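You operate a simulated robot arm through the tools that you are given. There is no shell and no other tool. Be economical: measure what you need, move in short steps, check, and stop when the job is done.

You are at the controls of a simulated robot arm. One attempt, no reset.

JOB
The light box is dimmed: turn it to FULL, read the tube again and put it in its tray.
Fine: 75 % or more is GOOD, less is HOLD; light off, hood open at the end.

It is judged by the outcome, as a careful person would: the job done as asked, and still so three seconds after it is handed in. It fails if anything else is knocked over, pushed out of place, dropped, spilled or broken.

ROBOT AND FRAMES
A 5-joint arm with a two-finger parallel gripper on a trunk, on a base that drives. Base frame: it is fixed to the floor where the robot stands at the start and does not move with it; the origin is under the middle of the robot, x ahead of it, y to its left, z up; the surface under the hand at the start is at about z = 860. Readings come in mm, rad, newtons and seconds.
It reaches about 1134 mm from its shoulder. Its first joint turns from -2.601 to 2.601 rad. Places, roughly: blank button [300, -800, 900]; blue hood [500, -300, 1000]; cell switch [100, -800, 900]; clear slider [800, -100, 1000]; cold slider [700, -100, 900]; dim dial [400, -400, 900]; good tray floor [600, 100, 900]; hold tray floor [500, -100, 900]; ice tube (4x4x5 cm) [500, -300, 900]; light switch [400, -300, 900]; orange button [800, 200, 1000]; peak button [300, -1200, 1000]; probe dial [200, -1200, 900]; read button [200, -800, 900]; size slider [800, -200, 1000]; tap lever [400, -500, 1000]. Payload 1.57 kg.
The TCP is the grasp point between the finger pads, 30 mm short of the fingertips. In the tool frame z runs along the fingers and y along their closing line. Largest opening 110 mm; finger width 24, thickness 12; the body of the gripper, 48 by 112 mm, starts 78 mm behind the TCP.
Orientation is that of the tool frame in the base frame, as [roll, pitch, yaw] about the fixed x, y, z axes, in that order (R = Rz(yaw) Ry(pitch) Rx(roll)). With the fingers straight down and closing along the base's y, the tool's x points along the base's -x, its y along +y and its z along -z.

CONTROLS
- The arm moves only by the tool send_rows. Its argument "series" is a list of rows, each a list of 7 numbers: the shift along the tool's x, y, z in units of 150 mm (1.0 is 150 mm), then the turn, a rotation vector about the tool's x, y, z in units of 60 degrees (1.0 is 60 degrees), then the gripper command, from -1 (fully open) to 1 (shut), values between in proportion. In form: [[x, y, z, rx, ry, rz, grip], ...]. A call has 1 to 12 rows; each row is the pose to reach, as a shift and turn from the pose commanded when the call began, along the tool's axes at that moment. A call with a number of a shift or a turn outside -1 to 1 is refused whole. Rows are played at 5 a second. More than 50 mm and 0.15 rad between two rows, or a gripper value outside its range, and nothing of the call is played. Where a pose cannot be reached the arm comes as near as it can. A force on the tool above 90 N (or 10 N above the force at the start of the call, whichever is more), or a blocked arm, ends the call early, and 0.2 s more pass. The fingers move at their own pace (about 153 mm/s each) and stop on an object; they squeeze with about 21 N. The grip force told is the motor's: it shows also when the fingers shut on nothing. Time passes only in rows, and 0.2 s behind the last, so rows that repeat a pose let the fingers close. The reply holds the time, the measured pose of the TCP, the force on the tool along the base axes, the opening and the grip force, in the units named above and with some noise, with the torque about the TCP (base axes, N m) and any sound that the robot's microphone picked up, and new pictures: "views" is both (left out), scene, wrist or none.
- Cameras (640 x 400 px; columns grow to the right, rows downward): "scene" is now at [29, 149.1, 1920.1]; the picture's right is [-0.30, -0.96, 0.00], its down [-0.76, 0.24, -0.61] and it looks along [0.58, -0.18, -0.80] (base axes); focal length 275 px, centre (320, 200). "wrist" rides on the gripper at [70, 16, -141] in the tool frame; the picture's right is [-0.23, 0.97, 0.00], its down [-0.86, -0.20, -0.48] and it looks along [-0.47, -0.11, 0.88] (tool axes); focal length 222 px, centre (320, 200). There is no depth. A picture from a camera that has moved, and an enlarged one, comes with that camera's place and axes in the base frame and with its lens.
- move_column(by): slides the trunk up (or, below 0, down) by that many mm; the arm and the scene camera ride with it, the base frame stays. It gives what a move gives, with no picture.
- drive_base(legs): drives the robot by 1 to 6 legs, each [ahead, turn to the left] in mm and rad, along the robot's own axes; the way and the turn of a leg run together, so that a leg with both is an arc; at most 1500 mm and 3.142 rad a leg. The arm and the cameras ride along, it lands a little off, and it stops where it bumps. It gives what a move gives, and a new picture of the scene camera.
- turn_head(pan, tilt): turns the head with the scene camera to pan (to the left, within 2.705 rad either way) and tilt (down, from -0.506 to 1.204), counted from straight ahead of the robot. It gives what a move gives, and a new picture of the scene camera.
- inspect(camera, box): a new picture of the part [left, top, right, bottom] of that camera's present view, enlarged. No time passes.
- sign_off(): hands the job in; it is judged then, once.

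Work in short steps. Places have to be worked out from the pictures, the camera data and where the tool is seen: move nearer, look again, correct. Check each grasp and each placing, and mend what went wrong. You have 120 turns and 260 pictures in all, those below and enlarged ones among them. Open the gripper and draw the arm clear of the work before you hand the job in, unless the task says otherwise; then end with one line.

The tools are called after "Request:" as name(argument=value, ...) on one line, values as JSON. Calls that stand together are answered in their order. send_rows: Moves the arm, as the interface text tells. Its arguments: {"type":"object","properties":{"series":{"type":"array"},"views":{"type":"string","enum":["both","scene","wrist","none"]}},"required":["series"]} The other tools are called the same way: move_column (by) slides the trunk up or down; drive_base (legs) drives the base; turn_head (pan, tilt) turns the head that bears the scene camera; inspect (camera, box) takes an enlarged picture of a part of a camera's view; sign_off () hands the job in.

At the start:

```text
clock: 0.0
position: [412.3, -505.3, 1215.7]
tool_rot: [-3.141, 0.001, 3.141]
wrist_force: [-0.3, -0.1, 0.4]
wrist_torque: [0.02, -0.02, 0.02]
finger_gap: 109.9
grasp_force: 0.1
trunk travel left (down, up): [-949.0, 21.0]
robot x, y, heading: [1.7, 1.6, 0.0]
head pan, tilt: [-0.3, 0.92]
```

scene: 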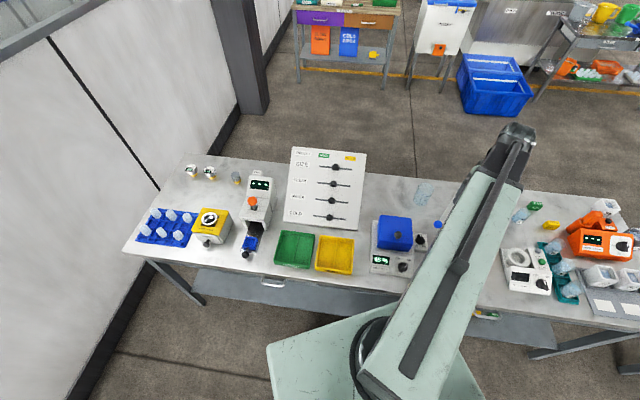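
wrist: 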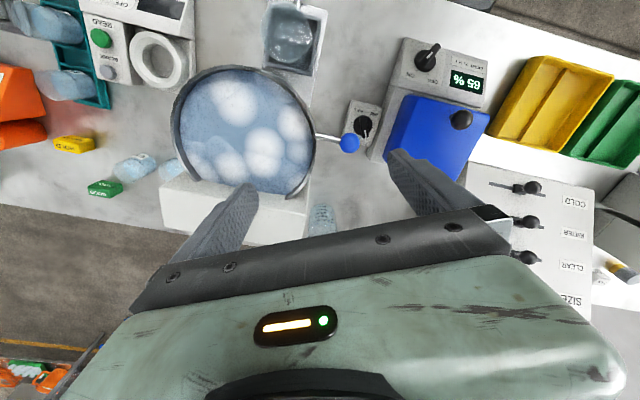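

The light box (blue hood, dial, 65 % display) is around [500,-300]. I look closer at it from both cameras.

Request:
inspect(camera="wrist", box=[320, 20, 520, 180])

Request:
inspect(camera="scene", box=[260, 140, 450, 290])

```text
2.50 times, centred on (420, 100) of wrist
camera zoom: at [342.6, -488.0, 1356.5], right [0.23, 0.97, 0.0], down [0.86, -0.2, 0.48], along [0.47, -0.11, -0.88], focal length 555 px, centre (70, 450)
```

zoom: 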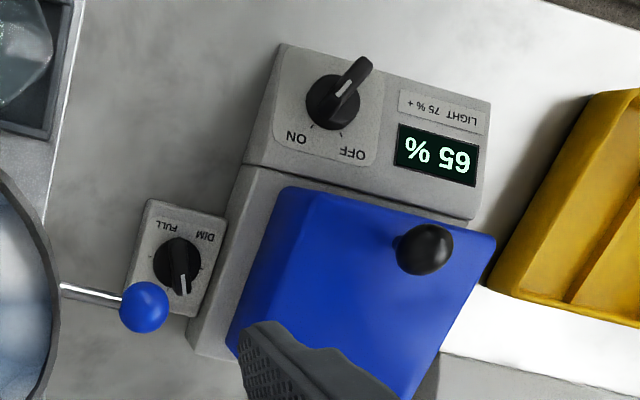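

```text
2.67 times, centred on (355, 215) of scene
camera zoom: at [29.0, 149.1, 1920.1], right [-0.3, -0.96, 0.0], down [-0.76, 0.24, -0.61], along [0.58, -0.18, -0.8], focal length 732 px, centre (227, 160)
```

zoom: 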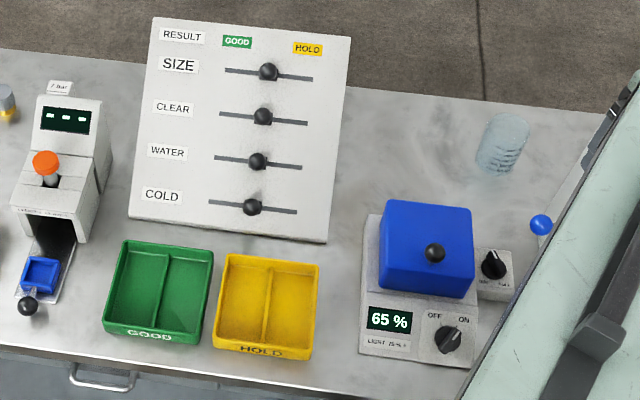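

The dim dial seems near [440,-424,~900] and the light switch near [357,-304]. I move above the dim dial, staying high, for a better view.

Request:
send_rows(series=[[-0.05, 0.135, 0.22, 0, 0, 0, -1], [-0.1, 0.27, 0.45, 0, 0, 0, -1], [-0.14, 0.4, 0.68, 0, 0, 0, -1], [-0.187, 0.54, 0.9, 0, 0, 0, -1]], views="both")

Request:
inspect(camera="wrist", box=[240, 40, 480, 190])

```text
clock: 1.0
position: [436.3, -420.5, 1216.2]
tool_rot: [3.141, 0.0, 3.141]
wrist_force: [0.0, -0.3, 0.6]
wrist_torque: [0.01, 0.01, -0.03]
finger_gap: 110.0
grasp_force: 0.0
out of reach, approached as far as the arm can: row 1, 2, 3, 4
trunk travel left (down, up): [-949.0, 21.0]
robot x, y, heading: [-0.3, 5.3, -0.002]
head pan, tilt: [-0.3, 0.92]
camera scene: at [29.1, 149.9, 1920.1], right [-0.3, -0.96, 0.0], down [-0.76, 0.24, -0.61], along [0.58, -0.18, -0.8], focal length 275 px, centre (320, 200)
camera wrist: at [368.1, -403.7, 1356.7], right [0.23, 0.97, 0.0], down [0.86, -0.2, 0.48], along [0.47, -0.11, -0.88], focal length 222 px, centre (320, 200)
```

scene: 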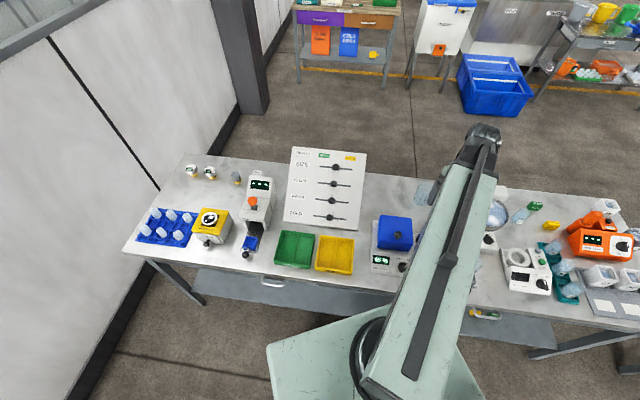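
wrist: 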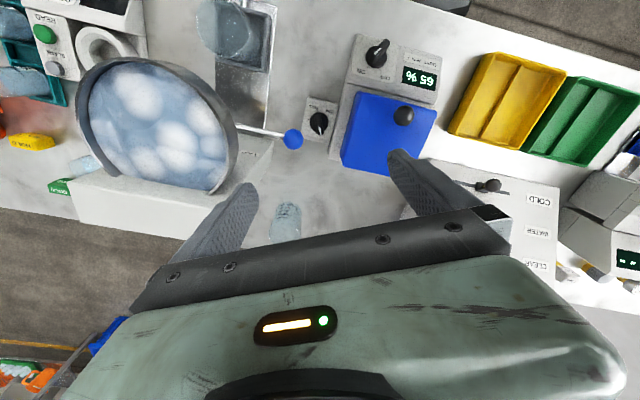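

```text
2.67 times, centred on (360, 115) of wrist
camera zoom: at [368.1, -403.7, 1356.7], right [0.23, 0.97, 0.0], down [0.86, -0.2, 0.48], along [0.47, -0.11, -0.88], focal length 592 px, centre (213, 427)
```

zoom: 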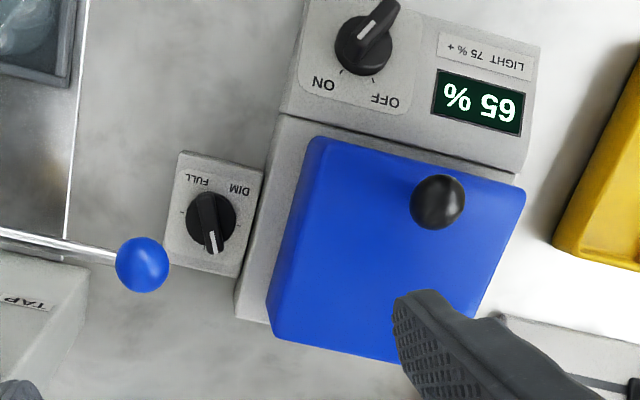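

The arm is at its low reach here, so the trunk must go down. I first lower it modestly and look at the knobs up close (the tap lever's blue knob is at about [440,-464,1005], so I back off first to y ≈ -380 and x ≈ 350).

Request:
send_rows(series=[[0.25, 0.1, 0, 0, 0, 0, -1], [0.5, 0.2, 0, 0, 0, 0, -1], [0.7, 0.33, 0, 0, 0, 0, -1]], views="none")

Request:
move_column(by=-130)

Request:
inspect(camera="wrist", box=[160, 0, 480, 200])

```text
clock: 1.8
position: [367.3, -415.3, 1215.4]
tool_rot: [3.14, -0.001, -3.14]
wrist_force: [-0.8, 1.1, -0.5]
wrist_torque: [0.0, 0.0, 0.01]
finger_gap: 109.9
grasp_force: 0.1
out of reach, approached as far as the arm can: row 2, 3
trunk travel left (down, up): [-949.0, 21.0]
robot x, y, heading: [1.7, -3.9, 0.003]
head pan, tilt: [-0.3, 0.92]
```

```text
clock: 3.4
position: [367.8, -416.0, 1084.8]
tool_rot: [3.141, 0.0, -3.142]
wrist_force: [0.7, 0.3, 0.3]
wrist_torque: [0.0, 0.02, -0.01]
finger_gap: 109.9
grasp_force: 0.0
trunk travel left (down, up): [-819.0, 151.0]
robot x, y, heading: [2.1, -0.1, 0.003]
head pan, tilt: [-0.3, 0.92]
```

```text
2.00 times, centred on (320, 100) of wrist
camera zoom: at [298.4, -399.0, 1226.7], right [0.23, 0.97, 0.0], down [0.86, -0.2, 0.48], along [0.47, -0.11, -0.88], focal length 444 px, centre (320, 400)
```

zoom: 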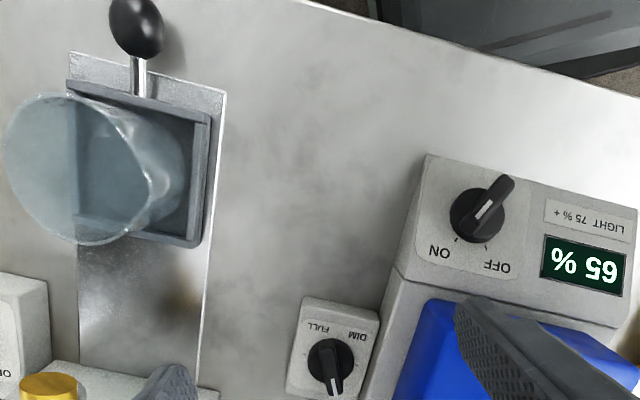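

The arm's inner reach limit is in the way. I check behind the robot before backing up to gain room.

Request:
turn_head(pan=2.7, tilt=0.7)

```text
clock: 6.0
position: [367.2, -415.6, 1084.8]
tool_rot: [3.14, -0.002, 3.141]
wrist_force: [0.4, 0.7, -0.6]
wrist_torque: [0.03, 0.01, 0.01]
finger_gap: 109.9
grasp_force: 0.0
trunk travel left (down, up): [-819.0, 151.0]
robot x, y, heading: [-1.6, -1.4, 0.002]
head pan, tilt: [2.7, 0.7]
camera scene: at [-118.9, 207.5, 1807.8], right [0.43, 0.9, 0.0], down [0.58, -0.28, -0.76], along [-0.69, 0.33, -0.64], focal length 275 px, centre (320, 200)
```

scene: 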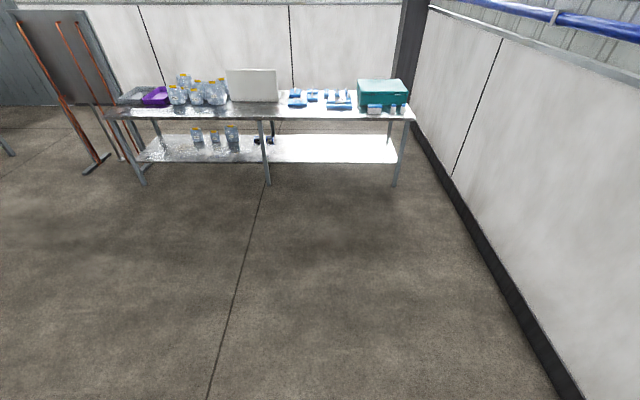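

Plenty of room behind. I back up 230 mm and aim the head at the light box.

Request:
drive_base(legs=[[-230, 0]])

Request:
turn_head(pan=-0.6, tilt=0.75)

```text
clock: 7.7
position: [139.0, -416.7, 1086.5]
tool_rot: [3.141, -0.001, -3.14]
wrist_force: [-0.4, 0.6, -0.3]
wrist_torque: [0.01, 0.01, -0.02]
finger_gap: 109.9
grasp_force: 0.0
trunk travel left (down, up): [-819.0, 151.0]
robot x, y, heading: [-229.6, 0.6, 0.003]
head pan, tilt: [2.7, 0.7]
camera scene: at [-348.0, 207.6, 1807.7], right [0.43, 0.9, 0.0], down [0.58, -0.28, -0.76], along [-0.69, 0.33, -0.64], focal length 275 px, centre (320, 200)
```

scene: 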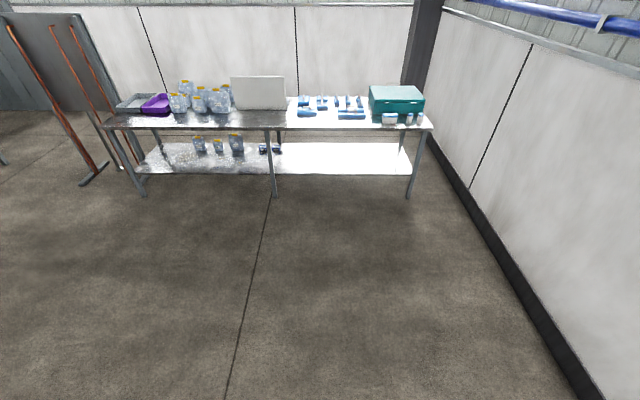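

```text
clock: 10.5
position: [138.8, -416.7, 1086.4]
tool_rot: [3.14, -0.003, 3.141]
wrist_force: [-0.9, 0.3, 0.0]
wrist_torque: [-0.08, 0.02, 0.0]
finger_gap: 110.1
grasp_force: 0.0
trunk travel left (down, up): [-819.0, 151.0]
robot x, y, heading: [-229.4, 0.2, 0.0]
head pan, tilt: [-0.6, 0.75]
camera scene: at [-202.3, 124.4, 1803.5], right [-0.56, -0.83, 0.0], down [-0.56, 0.39, -0.73], along [0.6, -0.41, -0.68], focal length 275 px, centre (320, 200)
```

scene: 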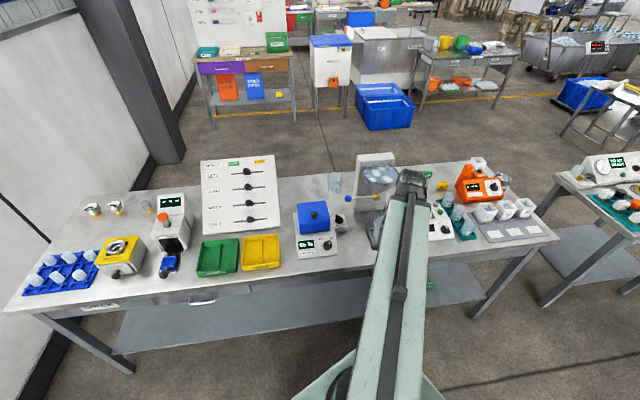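

Request:
inspect(camera="scene", box=[270, 180, 398, 260])

```text
5.00 times, centred on (334, 220) of scene
camera zoom: at [-202.3, 124.4, 1803.5], right [-0.56, -0.83, 0.0], down [-0.56, 0.39, -0.73], along [0.6, -0.41, -0.68], focal length 1373 px, centre (250, 100)
```

zoom: 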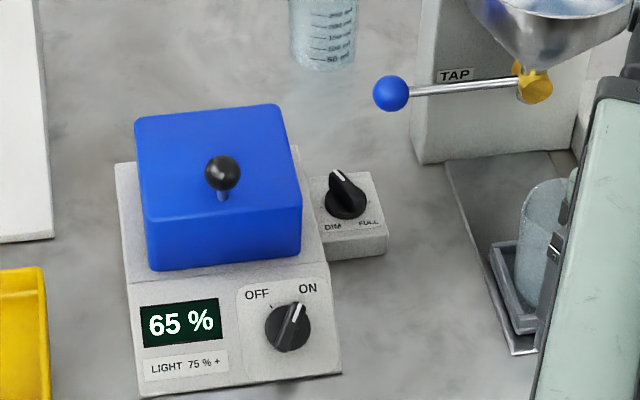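

In this view the light switch reads ON. The dim dial's mark points away from the robot, with DIM at lower left and FULL at lower right. I go in for a closer wrist view of the dial, clear of the tap lever.

Request:
send_rows(series=[[-0.3, 0.05, 0, 0, 0, 0, -1], [-0.6, 0.1, 0, 0, 0, 0, -1], [-0.9, 0.2, 0, 0, 0, 0, -1]], views="none")

Request:
send_rows(series=[[-0.3, 0.05, 0.05, 0, 0, 0, -1], [-0.6, 0.05, 0.1, 0, 0, 0, -1], [-0.84, 0.05, 0.17, 0, 0, 0, -1]], views="wrist")

Request:
inspect(camera="wrist", box=[220, 50, 460, 200])

```text
clock: 11.3
position: [274.6, -385.3, 1085.6]
tool_rot: [3.138, -0.003, -3.14]
wrist_force: [-0.4, -0.7, -0.2]
wrist_torque: [0.03, 0.0, -0.02]
finger_gap: 109.9
grasp_force: 0.0
trunk travel left (down, up): [-819.0, 151.0]
robot x, y, heading: [-228.9, 0.5, -0.003]
head pan, tilt: [-0.6, 0.75]
```

```text
clock: 12.1
position: [401.6, -378.1, 1085.4]
tool_rot: [3.14, -0.001, 3.141]
wrist_force: [-0.6, 0.0, 0.2]
wrist_torque: [0.0, -0.02, 0.01]
finger_gap: 109.8
grasp_force: 0.1
out of reach, approached as far as the arm can: row 1, 2, 3
trunk travel left (down, up): [-819.0, 151.0]
robot x, y, heading: [-226.3, -3.7, -0.001]
head pan, tilt: [-0.6, 0.75]
camera wrist: at [332.6, -360.6, 1226.5], right [0.23, 0.97, 0.0], down [0.86, -0.2, 0.48], along [0.46, -0.11, -0.88], focal length 222 px, centre (320, 200)
```

wrist: 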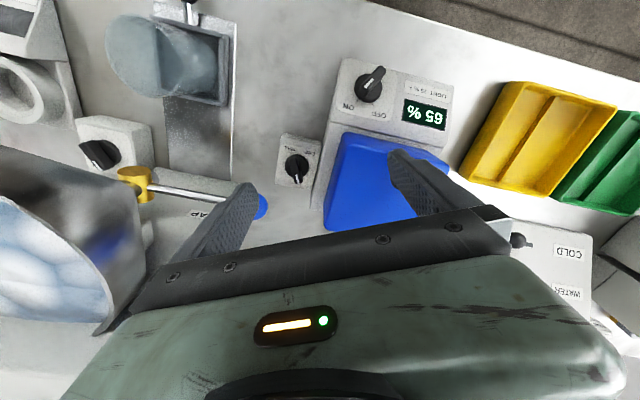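

```text
2.67 times, centred on (340, 125) of wrist
camera zoom: at [332.6, -360.6, 1226.5], right [0.23, 0.97, 0.0], down [0.86, -0.2, 0.48], along [0.46, -0.11, -0.88], focal length 592 px, centre (267, 400)
```

zoom: 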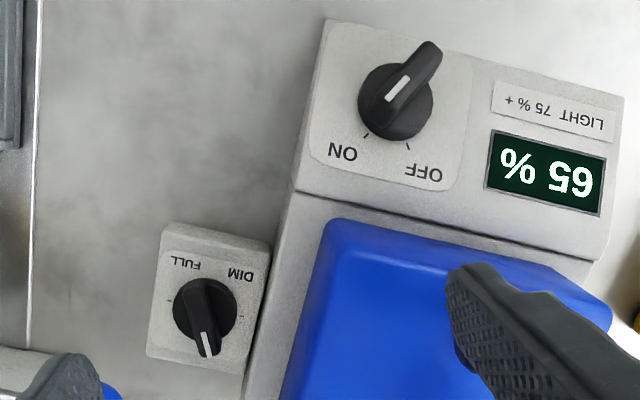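

Let me look at the dial at maximum zoom for its ticks.

Request:
inspect(camera="wrist", box=[266, 125, 330, 195])

Request:
inspect(camera="scene", box=[315, 200, 365, 232])

```text
5.71 times, centred on (298, 160) of wrist
camera zoom: at [332.6, -360.6, 1226.5], right [0.23, 0.97, 0.0], down [0.86, -0.2, 0.48], along [0.46, -0.11, -0.88], focal length 1269 px, centre (446, 429)
```

zoom: 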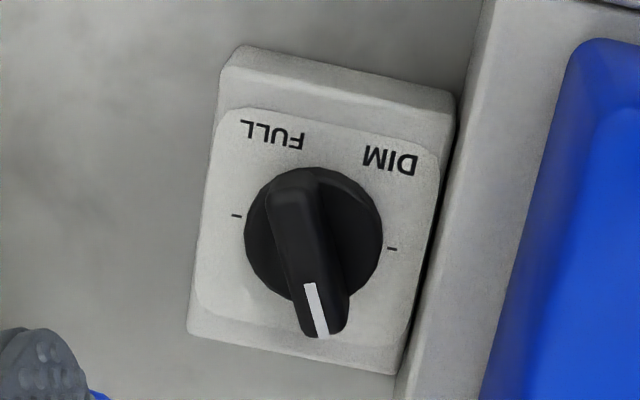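

```text
12.50 times, centred on (340, 216) of scene
camera zoom: at [-202.1, 124.2, 1803.5], right [-0.57, -0.82, 0.0], down [-0.56, 0.39, -0.73], along [0.6, -0.41, -0.68], focal length 3433 px, centre (70, 0)
```

zoom: 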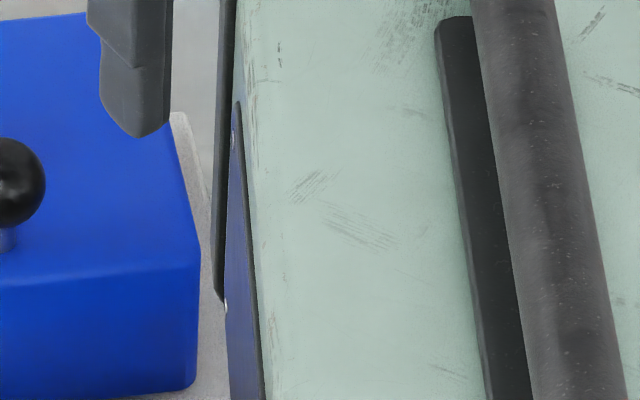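

Geometry: dial centre ≈ [440,-424], fin along +x with its mark far, FULL tick on the -y side, so it needs a clockwise turn of about 110°. The tap lever knob overhangs it, so I'll push the near tail of the fin with closed, tilted fingers coming from the robot side. First I retreat, close and spin.

Request:
send_rows(series=[[0.12, -0.04, 0, 0, 0, 0.135, 1], [0.24, -0.08, 0, 0, 0, 0.27, 1], [0.36, -0.1, 0, 0, 0, 0.405, 1], [0.48, -0.12, 0, 0, 0, 0.54, 1]], views="none")

Request:
send_rows(series=[[0, 0, 0, 0, -0.135, 0, 1], [0, 0, 0, 0, -0.27, 0, 1], [0, 0, 0, 0, -0.405, 0, 1], [0, 0, 0, 0, -0.54, 0, 1], [0, 0, 0, 0, -0.667, 0, 1]], views="wrist")

```text
clock: 13.1
position: [329.1, -397.6, 1086.1]
tool_rot: [3.141, -0.002, 2.573]
wrist_force: [-0.1, -0.5, -0.1]
wrist_torque: [0.02, 0.01, 0.01]
finger_gap: 0.2
grasp_force: 21.3
trunk travel left (down, up): [-819.0, 151.0]
robot x, y, heading: [-229.6, -1.4, -0.003]
head pan, tilt: [-0.6, 0.75]
```

```text
clock: 14.3
position: [352.8, -417.2, 1141.5]
tool_rot: [3.141, 0.698, 2.576]
wrist_force: [0.4, -0.8, 0.5]
wrist_torque: [-0.01, -0.02, 0.01]
finger_gap: 0.0
grasp_force: 20.9
out of reach, approached as far as the arm can: row 2, 3, 4, 5
trunk travel left (down, up): [-819.0, 151.0]
robot x, y, heading: [-228.1, 0.1, 0.004]
head pan, tilt: [-0.6, 0.75]
camera wrist: at [239.6, -325.3, 1204.4], right [0.67, 0.73, 0.15], down [0.19, -0.36, 0.92], along [0.72, -0.59, -0.37], focal length 222 px, centre (320, 200)
```

wrist: 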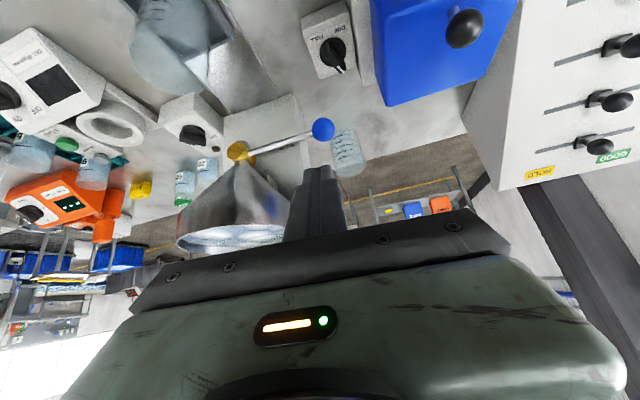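

Tilted pose reached (TCP z is 1141). I lower the trunk by 200 mm into the free space in front of the dial.

Request:
move_column(by=-200)

Request:
turn_head(pan=-0.6, tilt=0.65)

Request:
inspect(camera="wrist", box=[160, 0, 480, 200])

```text
clock: 16.5
position: [352.3, -416.9, 940.4]
tool_rot: [3.142, 0.694, 2.575]
wrist_force: [-0.3, 0.2, 0.9]
wrist_torque: [-0.02, 0.0, 0.0]
finger_gap: 0.0
grasp_force: 21.3
trunk travel left (down, up): [-619.0, 351.0]
robot x, y, heading: [-226.1, 1.4, -0.003]
head pan, tilt: [-0.6, 0.75]
```

```text
clock: 17.1
position: [352.6, -417.0, 939.0]
tool_rot: [-3.141, 0.695, 2.575]
wrist_force: [-0.2, -0.3, 0.3]
wrist_torque: [0.01, 0.03, -0.01]
finger_gap: 0.0
grasp_force: 20.9
trunk travel left (down, up): [-619.0, 351.0]
robot x, y, heading: [-230.1, -1.1, -0.001]
head pan, tilt: [-0.6, 0.649]
camera scene: at [-199.1, 122.2, 1612.1], right [-0.57, -0.82, 0.0], down [-0.5, 0.34, -0.8], along [0.66, -0.45, -0.6], focal length 275 px, centre (320, 200)
```

scene: 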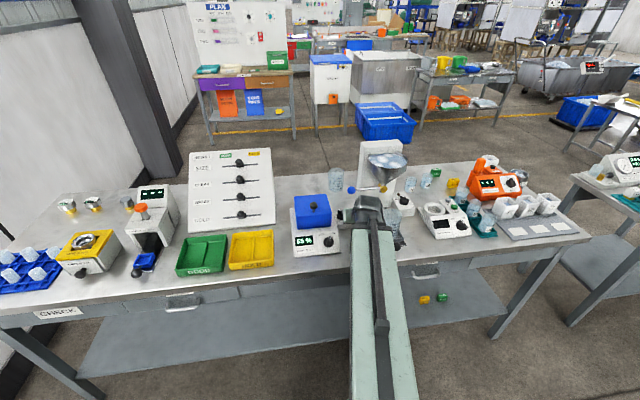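

```text
2.00 times, centred on (320, 100) of wrist
camera zoom: at [239.7, -325.3, 1004.3], right [0.67, 0.73, 0.15], down [0.19, -0.36, 0.91], along [0.72, -0.58, -0.38], focal length 444 px, centre (320, 400)
```

zoom: 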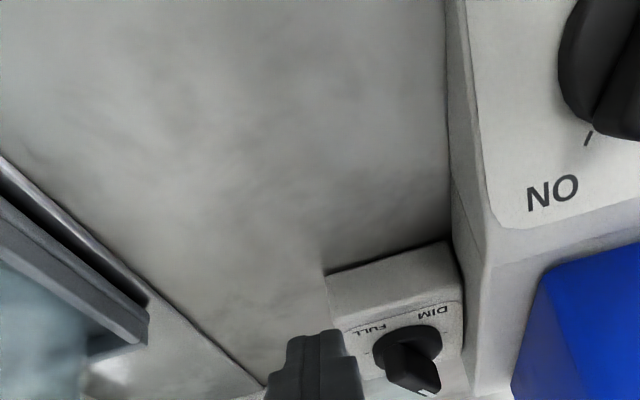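

Panel height ≈ 890, fin top ≈ 914. I move the tip to the -y side of the fin's tail while higher, then look before lowering.

Request:
send_rows(series=[[-0.2, 0.02, 0.03, 0, 0, 0, 1], [-0.403, 0.041, 0.063, 0, 0, 0, 1]], views="none")

Request:
inspect(camera="wrist", box=[200, 50, 440, 200])

Request:
inspect(camera="scene", box=[280, 170, 440, 270])

```text
clock: 17.7
position: [401.0, -439.4, 941.1]
tool_rot: [3.141, 0.697, 2.576]
wrist_force: [0.2, 0.4, -0.3]
wrist_torque: [-0.02, -0.02, 0.03]
finger_gap: 0.0
grasp_force: 20.7
out of reach, approached as far as the arm can: row 1, 2
trunk travel left (down, up): [-619.0, 351.0]
robot x, y, heading: [-226.6, 1.3, -0.001]
head pan, tilt: [-0.6, 0.649]
```

```text
2.67 times, centred on (320, 125) of wrist
camera zoom: at [288.1, -347.7, 1004.3], right [0.67, 0.73, 0.15], down [0.19, -0.36, 0.92], along [0.72, -0.59, -0.37], focal length 592 px, centre (320, 400)
```

zoom: 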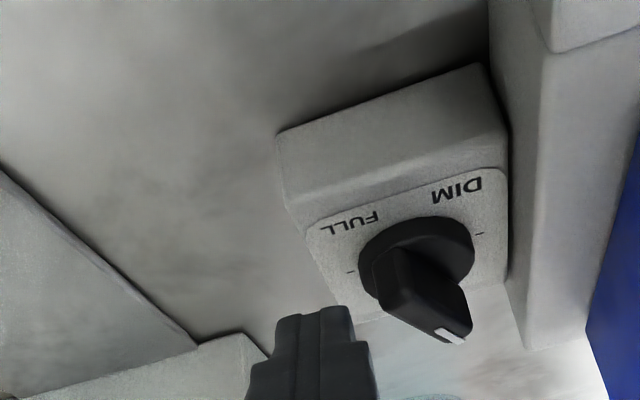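

```text
4.00 times, centred on (360, 220) of scene
camera zoom: at [-199.1, 122.1, 1612.1], right [-0.57, -0.82, 0.0], down [-0.5, 0.34, -0.8], along [0.66, -0.45, -0.6], focal length 1098 px, centre (160, 120)
```

zoom: 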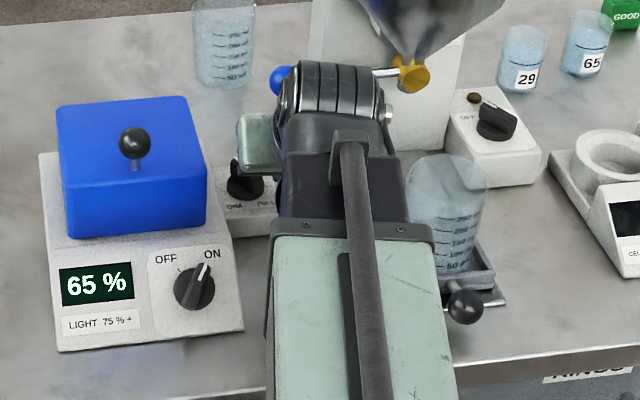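

Arm height turns out to be set only by the trunk. The tip is on the -y side of the fin, clear of the lever. I lower by 10 mm and then sweep the tip along an arc around the dial centre (clockwise).

Request:
move_column(by=-11)

Request:
inspect(camera="wrist", box=[240, 80, 432, 200])

```text
clock: 18.3
position: [400.5, -438.8, 928.5]
tool_rot: [3.141, 0.697, 2.575]
wrist_force: [-0.2, -0.3, 0.5]
wrist_torque: [-0.02, 0.0, 0.02]
finger_gap: 0.0
grasp_force: 21.3
trunk travel left (down, up): [-608.0, 362.0]
robot x, y, heading: [-227.0, 2.5, 0.001]
head pan, tilt: [-0.6, 0.649]
```

```text
3.33 times, centred on (336, 140) of wrist
camera zoom: at [287.8, -347.4, 993.3], right [0.67, 0.73, 0.15], down [0.19, -0.36, 0.92], along [0.72, -0.59, -0.37], focal length 740 px, centre (267, 400)
```

zoom: 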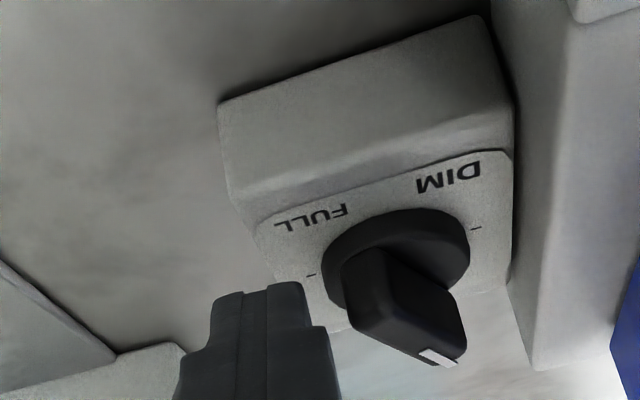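

The tip sits beside the fin as planned. First part of the sweep now.

Request:
send_rows(series=[[0.053, 0.0738, -0.0442, 0, 0, 0, 1], [0.0867, 0.1217, -0.0723, 0, 0, 0, 1], [0.1057, 0.1817, -0.088, 0, 0, 0, 1]], views="none")

Request:
inspect(camera="wrist", box=[240, 80, 432, 200])

Request:
inspect(camera="scene", box=[280, 170, 440, 270])

```text
clock: 19.1
position: [398.1, -404.6, 930.0]
tool_rot: [3.14, 0.696, 2.573]
wrist_force: [-0.7, -0.1, -0.2]
wrist_torque: [-0.03, 0.01, 0.0]
finger_gap: 0.1
grasp_force: 21.1
trunk travel left (down, up): [-608.0, 362.0]
robot x, y, heading: [-230.7, -1.1, 0.0]
head pan, tilt: [-0.6, 0.649]
```

```text
3.33 times, centred on (336, 140) of wrist
camera zoom: at [285.0, -312.9, 993.3], right [0.67, 0.73, 0.15], down [0.19, -0.36, 0.92], along [0.72, -0.58, -0.38], focal length 740 px, centre (267, 400)
```

zoom: 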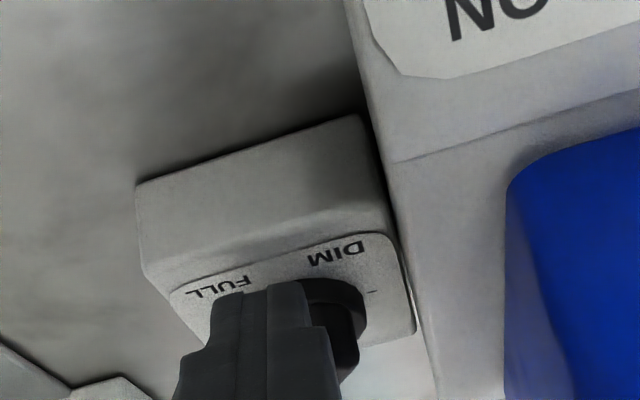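

```text
4.00 times, centred on (360, 220) of scene
camera zoom: at [-199.2, 122.1, 1601.1], right [-0.57, -0.82, 0.0], down [-0.5, 0.34, -0.8], along [0.66, -0.45, -0.6], focal length 1098 px, centre (160, 120)
```

zoom: 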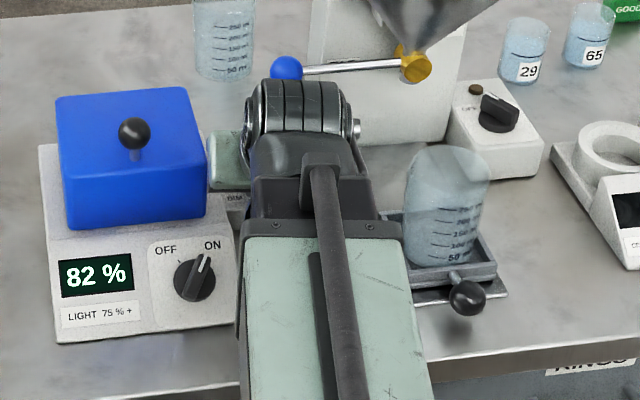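

The reading has already risen to 82 %, so it's live and the direction is right. I continue the sweep to the FULL tick.

Request:
send_rows(series=[[0.0035, 0.0643, -0.003, 0, 0, 0, 1], [-0.0115, 0.1256, 0.0095, 0, 0, 0, 1], [-0.0278, 0.158, 0.0231, 0, 0, 0, 1]], views="none")

Request:
inspect(camera="wrist", box=[240, 80, 432, 200])

Request:
inspect(camera="scene", box=[280, 170, 440, 270])

```text
clock: 19.9
position: [415.8, -387.7, 929.8]
tool_rot: [3.14, 0.699, 2.574]
wrist_force: [-0.7, 0.1, 0.7]
wrist_torque: [0.0, -0.01, 0.01]
finger_gap: 0.1
grasp_force: 20.6
trunk travel left (down, up): [-608.0, 362.0]
robot x, y, heading: [-225.8, 1.8, 0.004]
head pan, tilt: [-0.6, 0.649]
```

```text
3.33 times, centred on (336, 140) of wrist
camera zoom: at [302.2, -296.1, 993.3], right [0.67, 0.73, 0.15], down [0.19, -0.36, 0.92], along [0.72, -0.59, -0.37], focal length 740 px, centre (267, 400)
```

zoom: 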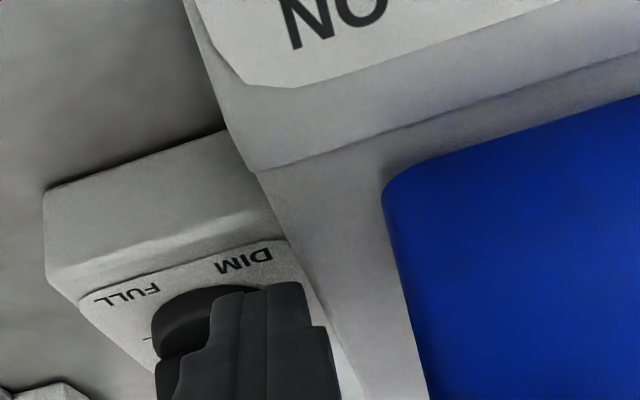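

```text
4.00 times, centred on (360, 220) of scene
camera zoom: at [-199.1, 122.2, 1601.1], right [-0.57, -0.82, 0.0], down [-0.5, 0.34, -0.8], along [0.66, -0.45, -0.6], focal length 1098 px, centre (160, 120)
```

zoom: 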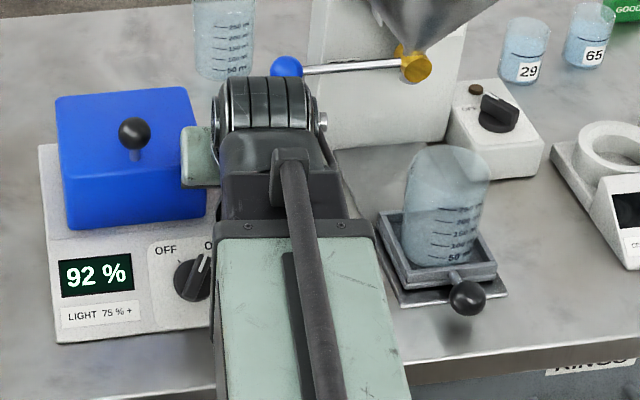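

92 % now. A small further step to see whether it's at the end of its travel.

Request:
send_rows(series=[[-0.016, 0.018, 0.0135, 0, 0, 0, 1], [-0.032, 0.036, 0.027, 0, 0, 0, 1]], views="none")

Request:
inspect(camera="wrist", box=[200, 80, 392, 200])

Request:
inspect(camera="scene", box=[280, 190, 376, 250])

```text
clock: 20.5
position: [420.6, -388.0, 929.7]
tool_rot: [-3.14, 0.695, 2.577]
wrist_force: [-16.5, -0.5, -2.2]
wrist_torque: [-0.03, 0.35, -0.13]
finger_gap: 0.0
grasp_force: 20.7
trunk travel left (down, up): [-608.0, 362.0]
robot x, y, heading: [-231.8, -2.3, 0.003]
head pan, tilt: [-0.6, 0.649]
```

```text
3.33 times, centred on (296, 140) of wrist
camera zoom: at [307.8, -296.1, 993.8], right [0.67, 0.73, 0.14], down [0.19, -0.36, 0.92], along [0.72, -0.59, -0.38], focal length 740 px, centre (400, 400)
```

zoom: 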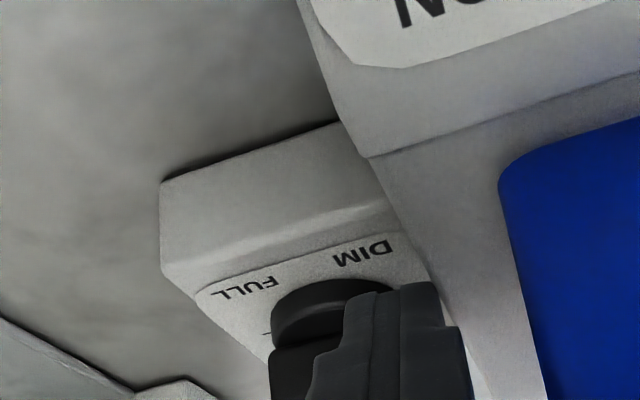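

```text
6.67 times, centred on (328, 220) of scene
camera zoom: at [-200.9, 122.0, 1601.1], right [-0.57, -0.82, 0.0], down [-0.5, 0.34, -0.8], along [0.66, -0.45, -0.6], focal length 1831 px, centre (267, 67)
```

zoom: 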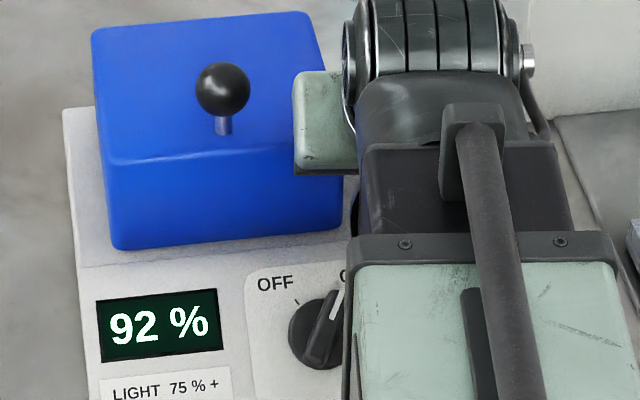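

At the stop (16 N), reading steady at 92 % → GOOD. I back off from the fin, raise the trunk and check the dial.

Request:
send_rows(series=[[0.05, -0.04, -0.04, 0, 0, 0, 1], [0.11, -0.09, -0.09, 0, 0, 0, 1]], views="none")

Request:
move_column(by=160)

Request:
inspect(camera="wrist", box=[160, 0, 480, 200])

```text
clock: 21.1
position: [396.5, -388.7, 930.3]
tool_rot: [-3.141, 0.696, 2.576]
wrist_force: [0.0, 0.2, -0.1]
wrist_torque: [0.03, 0.0, 0.02]
finger_gap: 0.0
grasp_force: 21.2
trunk travel left (down, up): [-608.0, 362.0]
robot x, y, heading: [-227.2, -0.6, 0.003]
head pan, tilt: [-0.6, 0.649]
```

```text
clock: 23.0
position: [395.6, -387.6, 1089.5]
tool_rot: [-3.141, 0.697, 2.574]
wrist_force: [-0.8, -0.3, 1.0]
wrist_torque: [0.02, 0.05, 0.02]
finger_gap: 0.3
grasp_force: 20.9
trunk travel left (down, up): [-768.0, 202.0]
robot x, y, heading: [-227.9, 0.4, -0.006]
head pan, tilt: [-0.6, 0.649]
```

```text
2.00 times, centred on (320, 100) of wrist
camera zoom: at [283.7, -295.5, 1153.3], right [0.67, 0.73, 0.15], down [0.19, -0.36, 0.92], along [0.72, -0.59, -0.38], focal length 444 px, centre (320, 400)
```

zoom: 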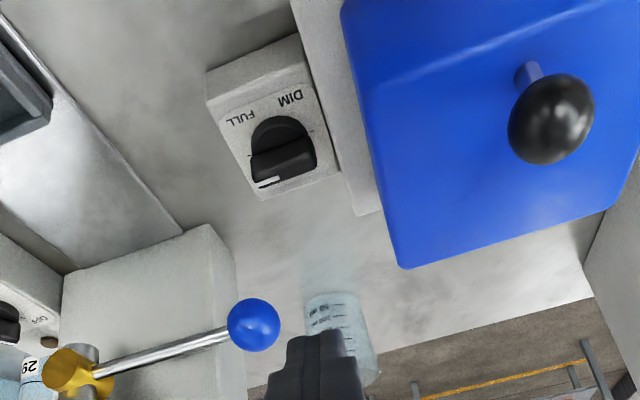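

The dial points to FULL. Next is the light switch; I need more radial room, so I back up another 150 mm and look at its slanted panel.

Request:
drive_base(legs=[[-150, 0]])

Request:
inspect(camera="wrist", box=[240, 0, 640, 250])

Request:
inspect(camera="scene", box=[270, 150, 430, 250])

```text
clock: 24.3
position: [244.9, -389.2, 1090.5]
tool_rot: [3.141, 0.696, 2.572]
wrist_force: [0.6, -0.1, 0.0]
wrist_torque: [-0.01, 0.02, 0.0]
finger_gap: 0.0
grasp_force: 21.2
trunk travel left (down, up): [-768.0, 202.0]
robot x, y, heading: [-378.9, -0.2, -0.003]
head pan, tilt: [-0.6, 0.649]
camera scene: at [-350.0, 122.3, 1761.1], right [-0.57, -0.82, 0.0], down [-0.5, 0.34, -0.8], along [0.66, -0.45, -0.6], focal length 275 px, centre (320, 200)
```

scene: 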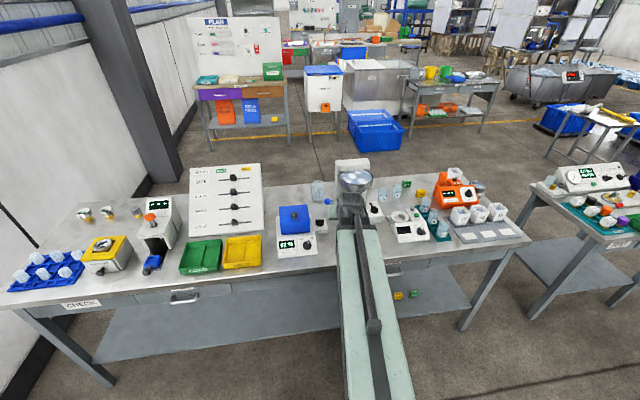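

```text
1.60 times, centred on (440, 125) of wrist
camera zoom: at [131.8, -296.7, 1153.4], right [0.67, 0.73, 0.15], down [0.19, -0.36, 0.92], along [0.72, -0.59, -0.37], focal length 355 px, centre (128, 320)
```

zoom: 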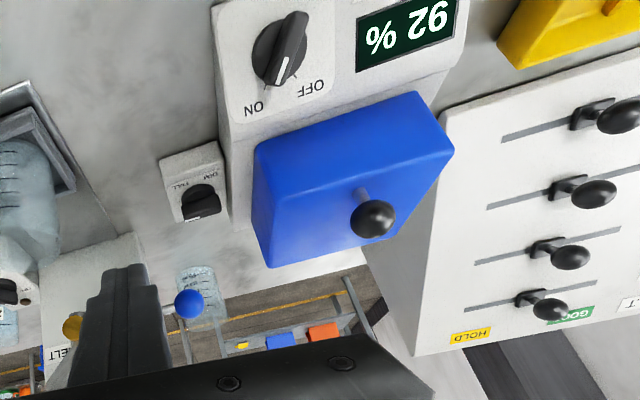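

```text
4.00 times, centred on (350, 200) of scene
camera zoom: at [-350.0, 122.3, 1761.1], right [-0.57, -0.82, 0.0], down [-0.5, 0.34, -0.8], along [0.66, -0.45, -0.6], focal length 1098 px, centre (200, 200)
```

zoom: 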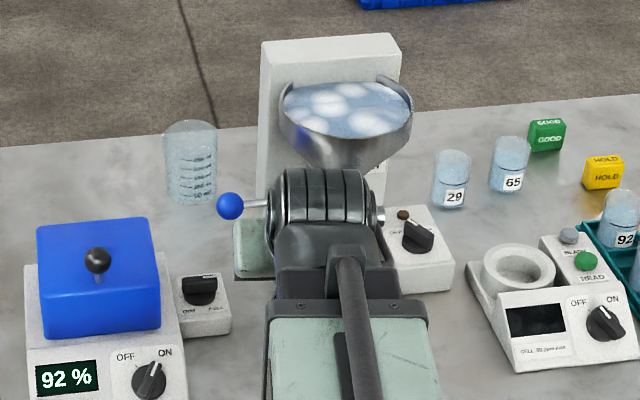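

I swing over to the light switch with about 25° tilt, high above it, for a close view.

Request:
send_rows(series=[[0.02, 0.27, -0.017, -0.035, 0.083, -0.043, 1], [0.041, 0.54, -0.034, -0.07, 0.166, -0.086, 1], [0.062, 0.81, -0.05, -0.107, 0.25, -0.128, 1]], views="none")

Request:
inspect(camera="wrist", box=[160, 0, 480, 200])

```text
clock: 25.1
position: [299.9, -279.9, 1057.8]
tool_rot: [3.116, 0.436, 2.737]
wrist_force: [-0.2, 0.3, -0.3]
wrist_torque: [0.0, 0.0, -0.04]
finger_gap: 0.2
grasp_force: 21.9
out of reach, approached as far as the arm can: row 1, 2, 3
trunk travel left (down, up): [-768.0, 202.0]
robot x, y, heading: [-378.6, -0.3, 0.0]
head pan, tilt: [-0.6, 0.649]
```

```text
2.00 times, centred on (320, 100) of wrist
camera zoom: at [192.8, -218.1, 1155.5], right [0.56, 0.82, 0.12], down [0.45, -0.42, 0.79], along [0.69, -0.39, -0.6], focal length 444 px, centre (320, 400)
```

zoom: 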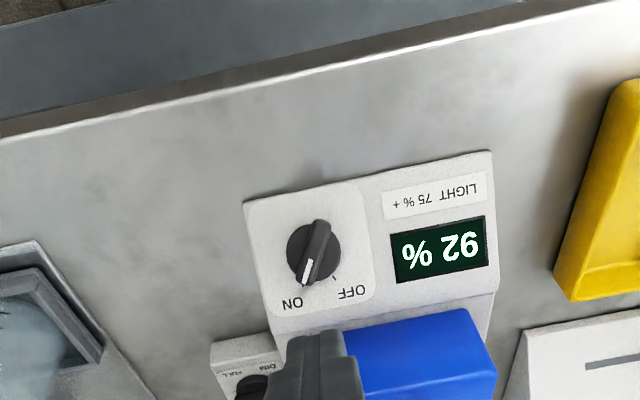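

The switch knob centre is ≈ [356,-300,889] on a panel sloped ~20°; fin points to ON, OFF is ~60° counter-clockwise. I align the tool with the knob axis (20° tilt), spin so the fingers straddle the fin and open to ~36 mm.

Request:
send_rows(series=[[-0.262, 0.029, 0.181, 0, 0.083, 0, 1]], views="none")

Request:
send_rows(series=[[0, 0, 0, 0, 0, 0.142, 0.345], [0, 0, 0, 0, 0, 0.284, 0.345], [0, 0, 0, 0, 0, 0.425, 0.345], [0, 0, 0, 0, 0, 0.567, 0.345]], views="none")

Request:
move_column(by=-80)

Request:
inspect(camera="wrist", box=[160, 50, 480, 250])

```text
clock: 25.5
position: [346.3, -293.0, 1048.7]
tool_rot: [3.117, 0.346, 2.737]
wrist_force: [-0.3, 0.5, 0.5]
wrist_torque: [0.01, -0.01, 0.04]
finger_gap: 0.0
grasp_force: 20.6
trunk travel left (down, up): [-768.0, 202.0]
robot x, y, heading: [-378.6, 0.0, -0.007]
head pan, tilt: [-0.6, 0.649]
```

```text
clock: 26.5
position: [344.3, -293.0, 1048.6]
tool_rot: [2.919, 0.272, 2.114]
wrist_force: [0.4, 0.0, 0.3]
wrist_torque: [-0.03, 0.02, 0.02]
finger_gap: 36.0
grasp_force: 0.1
trunk travel left (down, up): [-768.0, 202.0]
robot x, y, heading: [-378.1, 1.3, -0.003]
head pan, tilt: [-0.6, 0.649]
```

```text
clock: 27.7
position: [345.0, -294.1, 967.9]
tool_rot: [2.92, 0.275, 2.116]
wrist_force: [-0.7, -0.4, -0.1]
wrist_torque: [0.02, -0.01, -0.02]
finger_gap: 36.1
grasp_force: 0.1
trunk travel left (down, up): [-688.0, 282.0]
robot x, y, heading: [-379.8, -1.5, 0.0]
head pan, tilt: [-0.6, 0.649]
```

```text
2.00 times, centred on (320, 150) of wrist
camera zoom: at [277.8, -210.5, 1086.0], right [0.9, 0.36, 0.27], down [0.11, -0.76, 0.64], along [0.43, -0.54, -0.72], focal length 444 px, centre (320, 300)
```

zoom: 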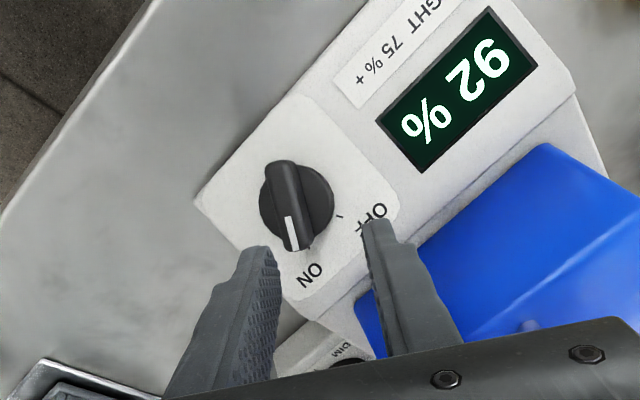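

The fingers line up with the fin. I lower 42 mm so the tips straddle it, and check.

Request:
move_column(by=-42)

Request:
inspect(camera="wrist", box=[160, 50, 480, 250])

```text
clock: 28.6
position: [345.5, -294.2, 927.1]
tool_rot: [2.922, 0.274, 2.117]
wrist_force: [0.5, -0.2, 0.3]
wrist_torque: [-0.04, 0.01, -0.02]
finger_gap: 36.3
grasp_force: 0.1
trunk travel left (down, up): [-646.0, 324.0]
robot x, y, heading: [-380.9, -1.4, -0.004]
head pan, tilt: [-0.6, 0.649]
```

```text
2.00 times, centred on (320, 150) of wrist
camera zoom: at [277.8, -210.5, 1043.9], right [0.9, 0.36, 0.27], down [0.11, -0.76, 0.64], along [0.43, -0.54, -0.72], focal length 444 px, centre (320, 300)
```

zoom: 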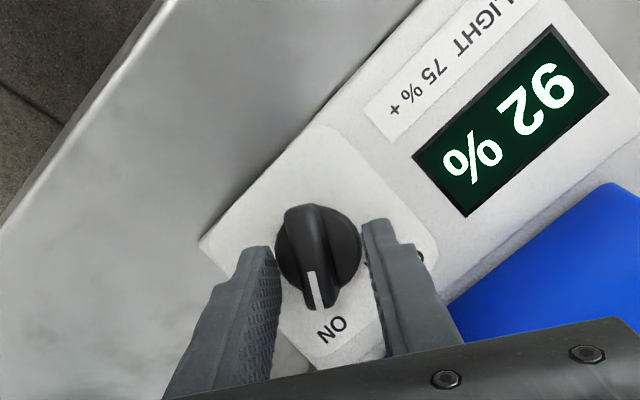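

Straddled well. Lower 6 mm more and close gently on the fin.

Request:
move_column(by=-6)

Request:
send_rows(series=[[0, 0, 0, 0, 0, 0, 0.7], [0, 0, 0, 0, 0, 0, 1], [0, 0, 0, 0, 0, 0, 1]], views="none")

Request:
inspect(camera="wrist", box=[160, 50, 480, 250])

```text
clock: 29.1
position: [344.8, -294.2, 921.4]
tool_rot: [2.923, 0.275, 2.117]
wrist_force: [-1.4, 2.0, 2.9]
wrist_torque: [0.04, 0.14, -0.03]
finger_gap: 37.9
grasp_force: 16.6
trunk travel left (down, up): [-640.0, 330.0]
robot x, y, heading: [-382.1, -0.6, -0.002]
head pan, tilt: [-0.6, 0.649]
```

```text
clock: 29.9
position: [344.8, -293.5, 920.7]
tool_rot: [2.922, 0.273, 2.117]
wrist_force: [-2.8, 3.7, 2.9]
wrist_torque: [-0.1, 0.43, -0.26]
finger_gap: 37.1
grasp_force: 43.3
trunk travel left (down, up): [-640.0, 330.0]
robot x, y, heading: [-375.4, 0.7, -0.004]
head pan, tilt: [-0.6, 0.649]
```

```text
2.00 times, centred on (320, 150) of wrist
camera zoom: at [277.5, -210.1, 1038.2], right [0.9, 0.36, 0.27], down [0.11, -0.76, 0.64], along [0.43, -0.54, -0.72], focal length 444 px, centre (320, 300)
```

zoom: 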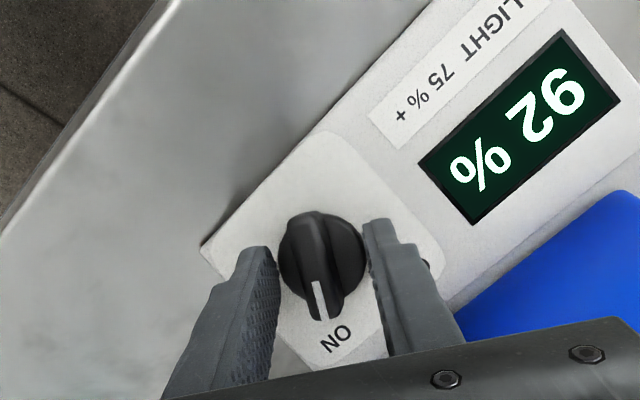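

It closed on the 37 mm round skirt (too deep). I open a bit, raise 9 mm and close on the fin itself.

Request:
send_rows(series=[[0, 0, 0, 0, 0, 0, 0.25], [0, 0, 0, 0, 0, 0, 0.25]], views="none")

Request:
move_column(by=10)

Request:
send_rows(series=[[0, 0, 0, 0, 0, 0, 0.7], [0, 0, 0, 0, 0, 0, 1], [0, 0, 0, 0, 0, 0, 1]], views="none")

Request:
inspect(camera="wrist", box=[160, 50, 480, 250])

```text
clock: 30.5
position: [345.4, -294.2, 920.7]
tool_rot: [2.92, 0.274, 2.116]
wrist_force: [-0.6, -0.4, -0.8]
wrist_torque: [-0.01, -0.02, 0.0]
finger_gap: 41.5
grasp_force: 0.0
trunk travel left (down, up): [-640.0, 330.0]
robot x, y, heading: [-380.9, -1.8, -0.002]
head pan, tilt: [-0.6, 0.649]
```

```text
clock: 31.1
position: [345.9, -294.0, 928.7]
tool_rot: [2.921, 0.275, 2.117]
wrist_force: [0.4, -0.4, -0.9]
wrist_torque: [0.0, 0.02, 0.02]
finger_gap: 41.1
grasp_force: 0.0
trunk travel left (down, up): [-650.0, 320.0]
robot x, y, heading: [-379.2, -1.9, -0.005]
head pan, tilt: [-0.6, 0.649]
```

```text
clock: 31.9
position: [342.6, -296.2, 929.9]
tool_rot: [2.925, 0.27, 2.117]
wrist_force: [-29.6, -9.9, -23.5]
wrist_torque: [-0.83, 0.29, 0.4]
finger_gap: 14.1
grasp_force: 29.9
trunk travel left (down, up): [-650.0, 320.0]
robot x, y, heading: [-378.1, 2.3, -0.004]
head pan, tilt: [-0.6, 0.649]
```

```text
2.00 times, centred on (320, 150) of wrist
camera zoom: at [275.7, -212.5, 1047.7], right [0.9, 0.36, 0.26], down [0.12, -0.76, 0.64], along [0.43, -0.54, -0.72], focal length 444 px, centre (320, 300)
```

zoom: 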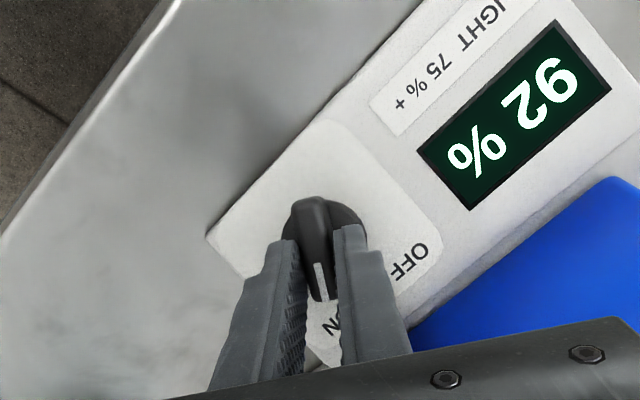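

Gripped the fin (gap 14 mm) with a small sideways load; I relieve ~4 mm and then spin 60° counter-clockwise towards OFF.

Request:
send_rows(series=[[0, -0.027, 0, 0, 0, 0, 1], [0, -0.027, 0, 0, 0, 0, 1]], views="none")

Request:
send_rows(series=[[0, 0, 0, 0, 0, -0.13, 1], [0, 0, 0, 0, 0, -0.26, 1], [0, 0, 0, 0, 0, -0.39, 1], [0, 0, 0, 0, 0, -0.52, 1], [0, 0, 0, 0, 0, -0.65, 1]], views="none")

Request:
inspect(camera="wrist", box=[160, 50, 480, 250])

```text
clock: 32.5
position: [341.9, -296.1, 931.0]
tool_rot: [2.921, 0.27, 2.118]
wrist_force: [-17.3, 0.7, -20.5]
wrist_torque: [-0.07, 0.38, 0.69]
finger_gap: 14.5
grasp_force: 30.7
trunk travel left (down, up): [-650.0, 320.0]
robot x, y, heading: [-380.4, 0.2, -0.002]
head pan, tilt: [-0.6, 0.649]
```

```text
clock: 33.7
position: [343.4, -293.5, 931.7]
tool_rot: [-3.133, 0.35, 2.833]
wrist_force: [9.6, 12.2, 5.9]
wrist_torque: [0.27, 0.42, -0.15]
finger_gap: 13.9
grasp_force: 30.3
trunk travel left (down, up): [-650.0, 320.0]
robot x, y, heading: [-377.6, 2.8, 0.002]
head pan, tilt: [-0.6, 0.649]
```

```text
2.00 times, centred on (320, 150) of wrist
camera zoom: at [240.7, -242.1, 1039.4], right [0.5, 0.86, 0.07], down [0.55, -0.38, 0.74], along [0.67, -0.33, -0.66], focal length 444 px, centre (320, 300)
```

zoom: 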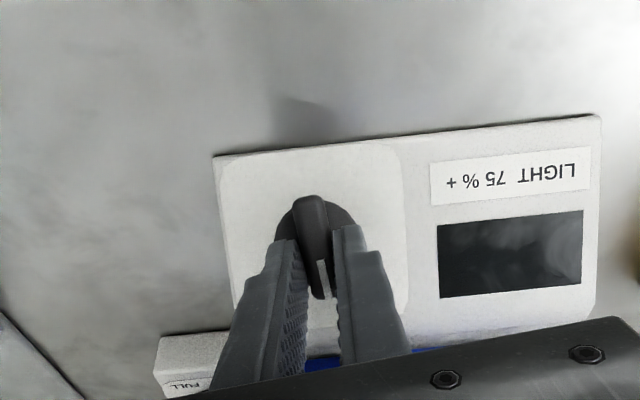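

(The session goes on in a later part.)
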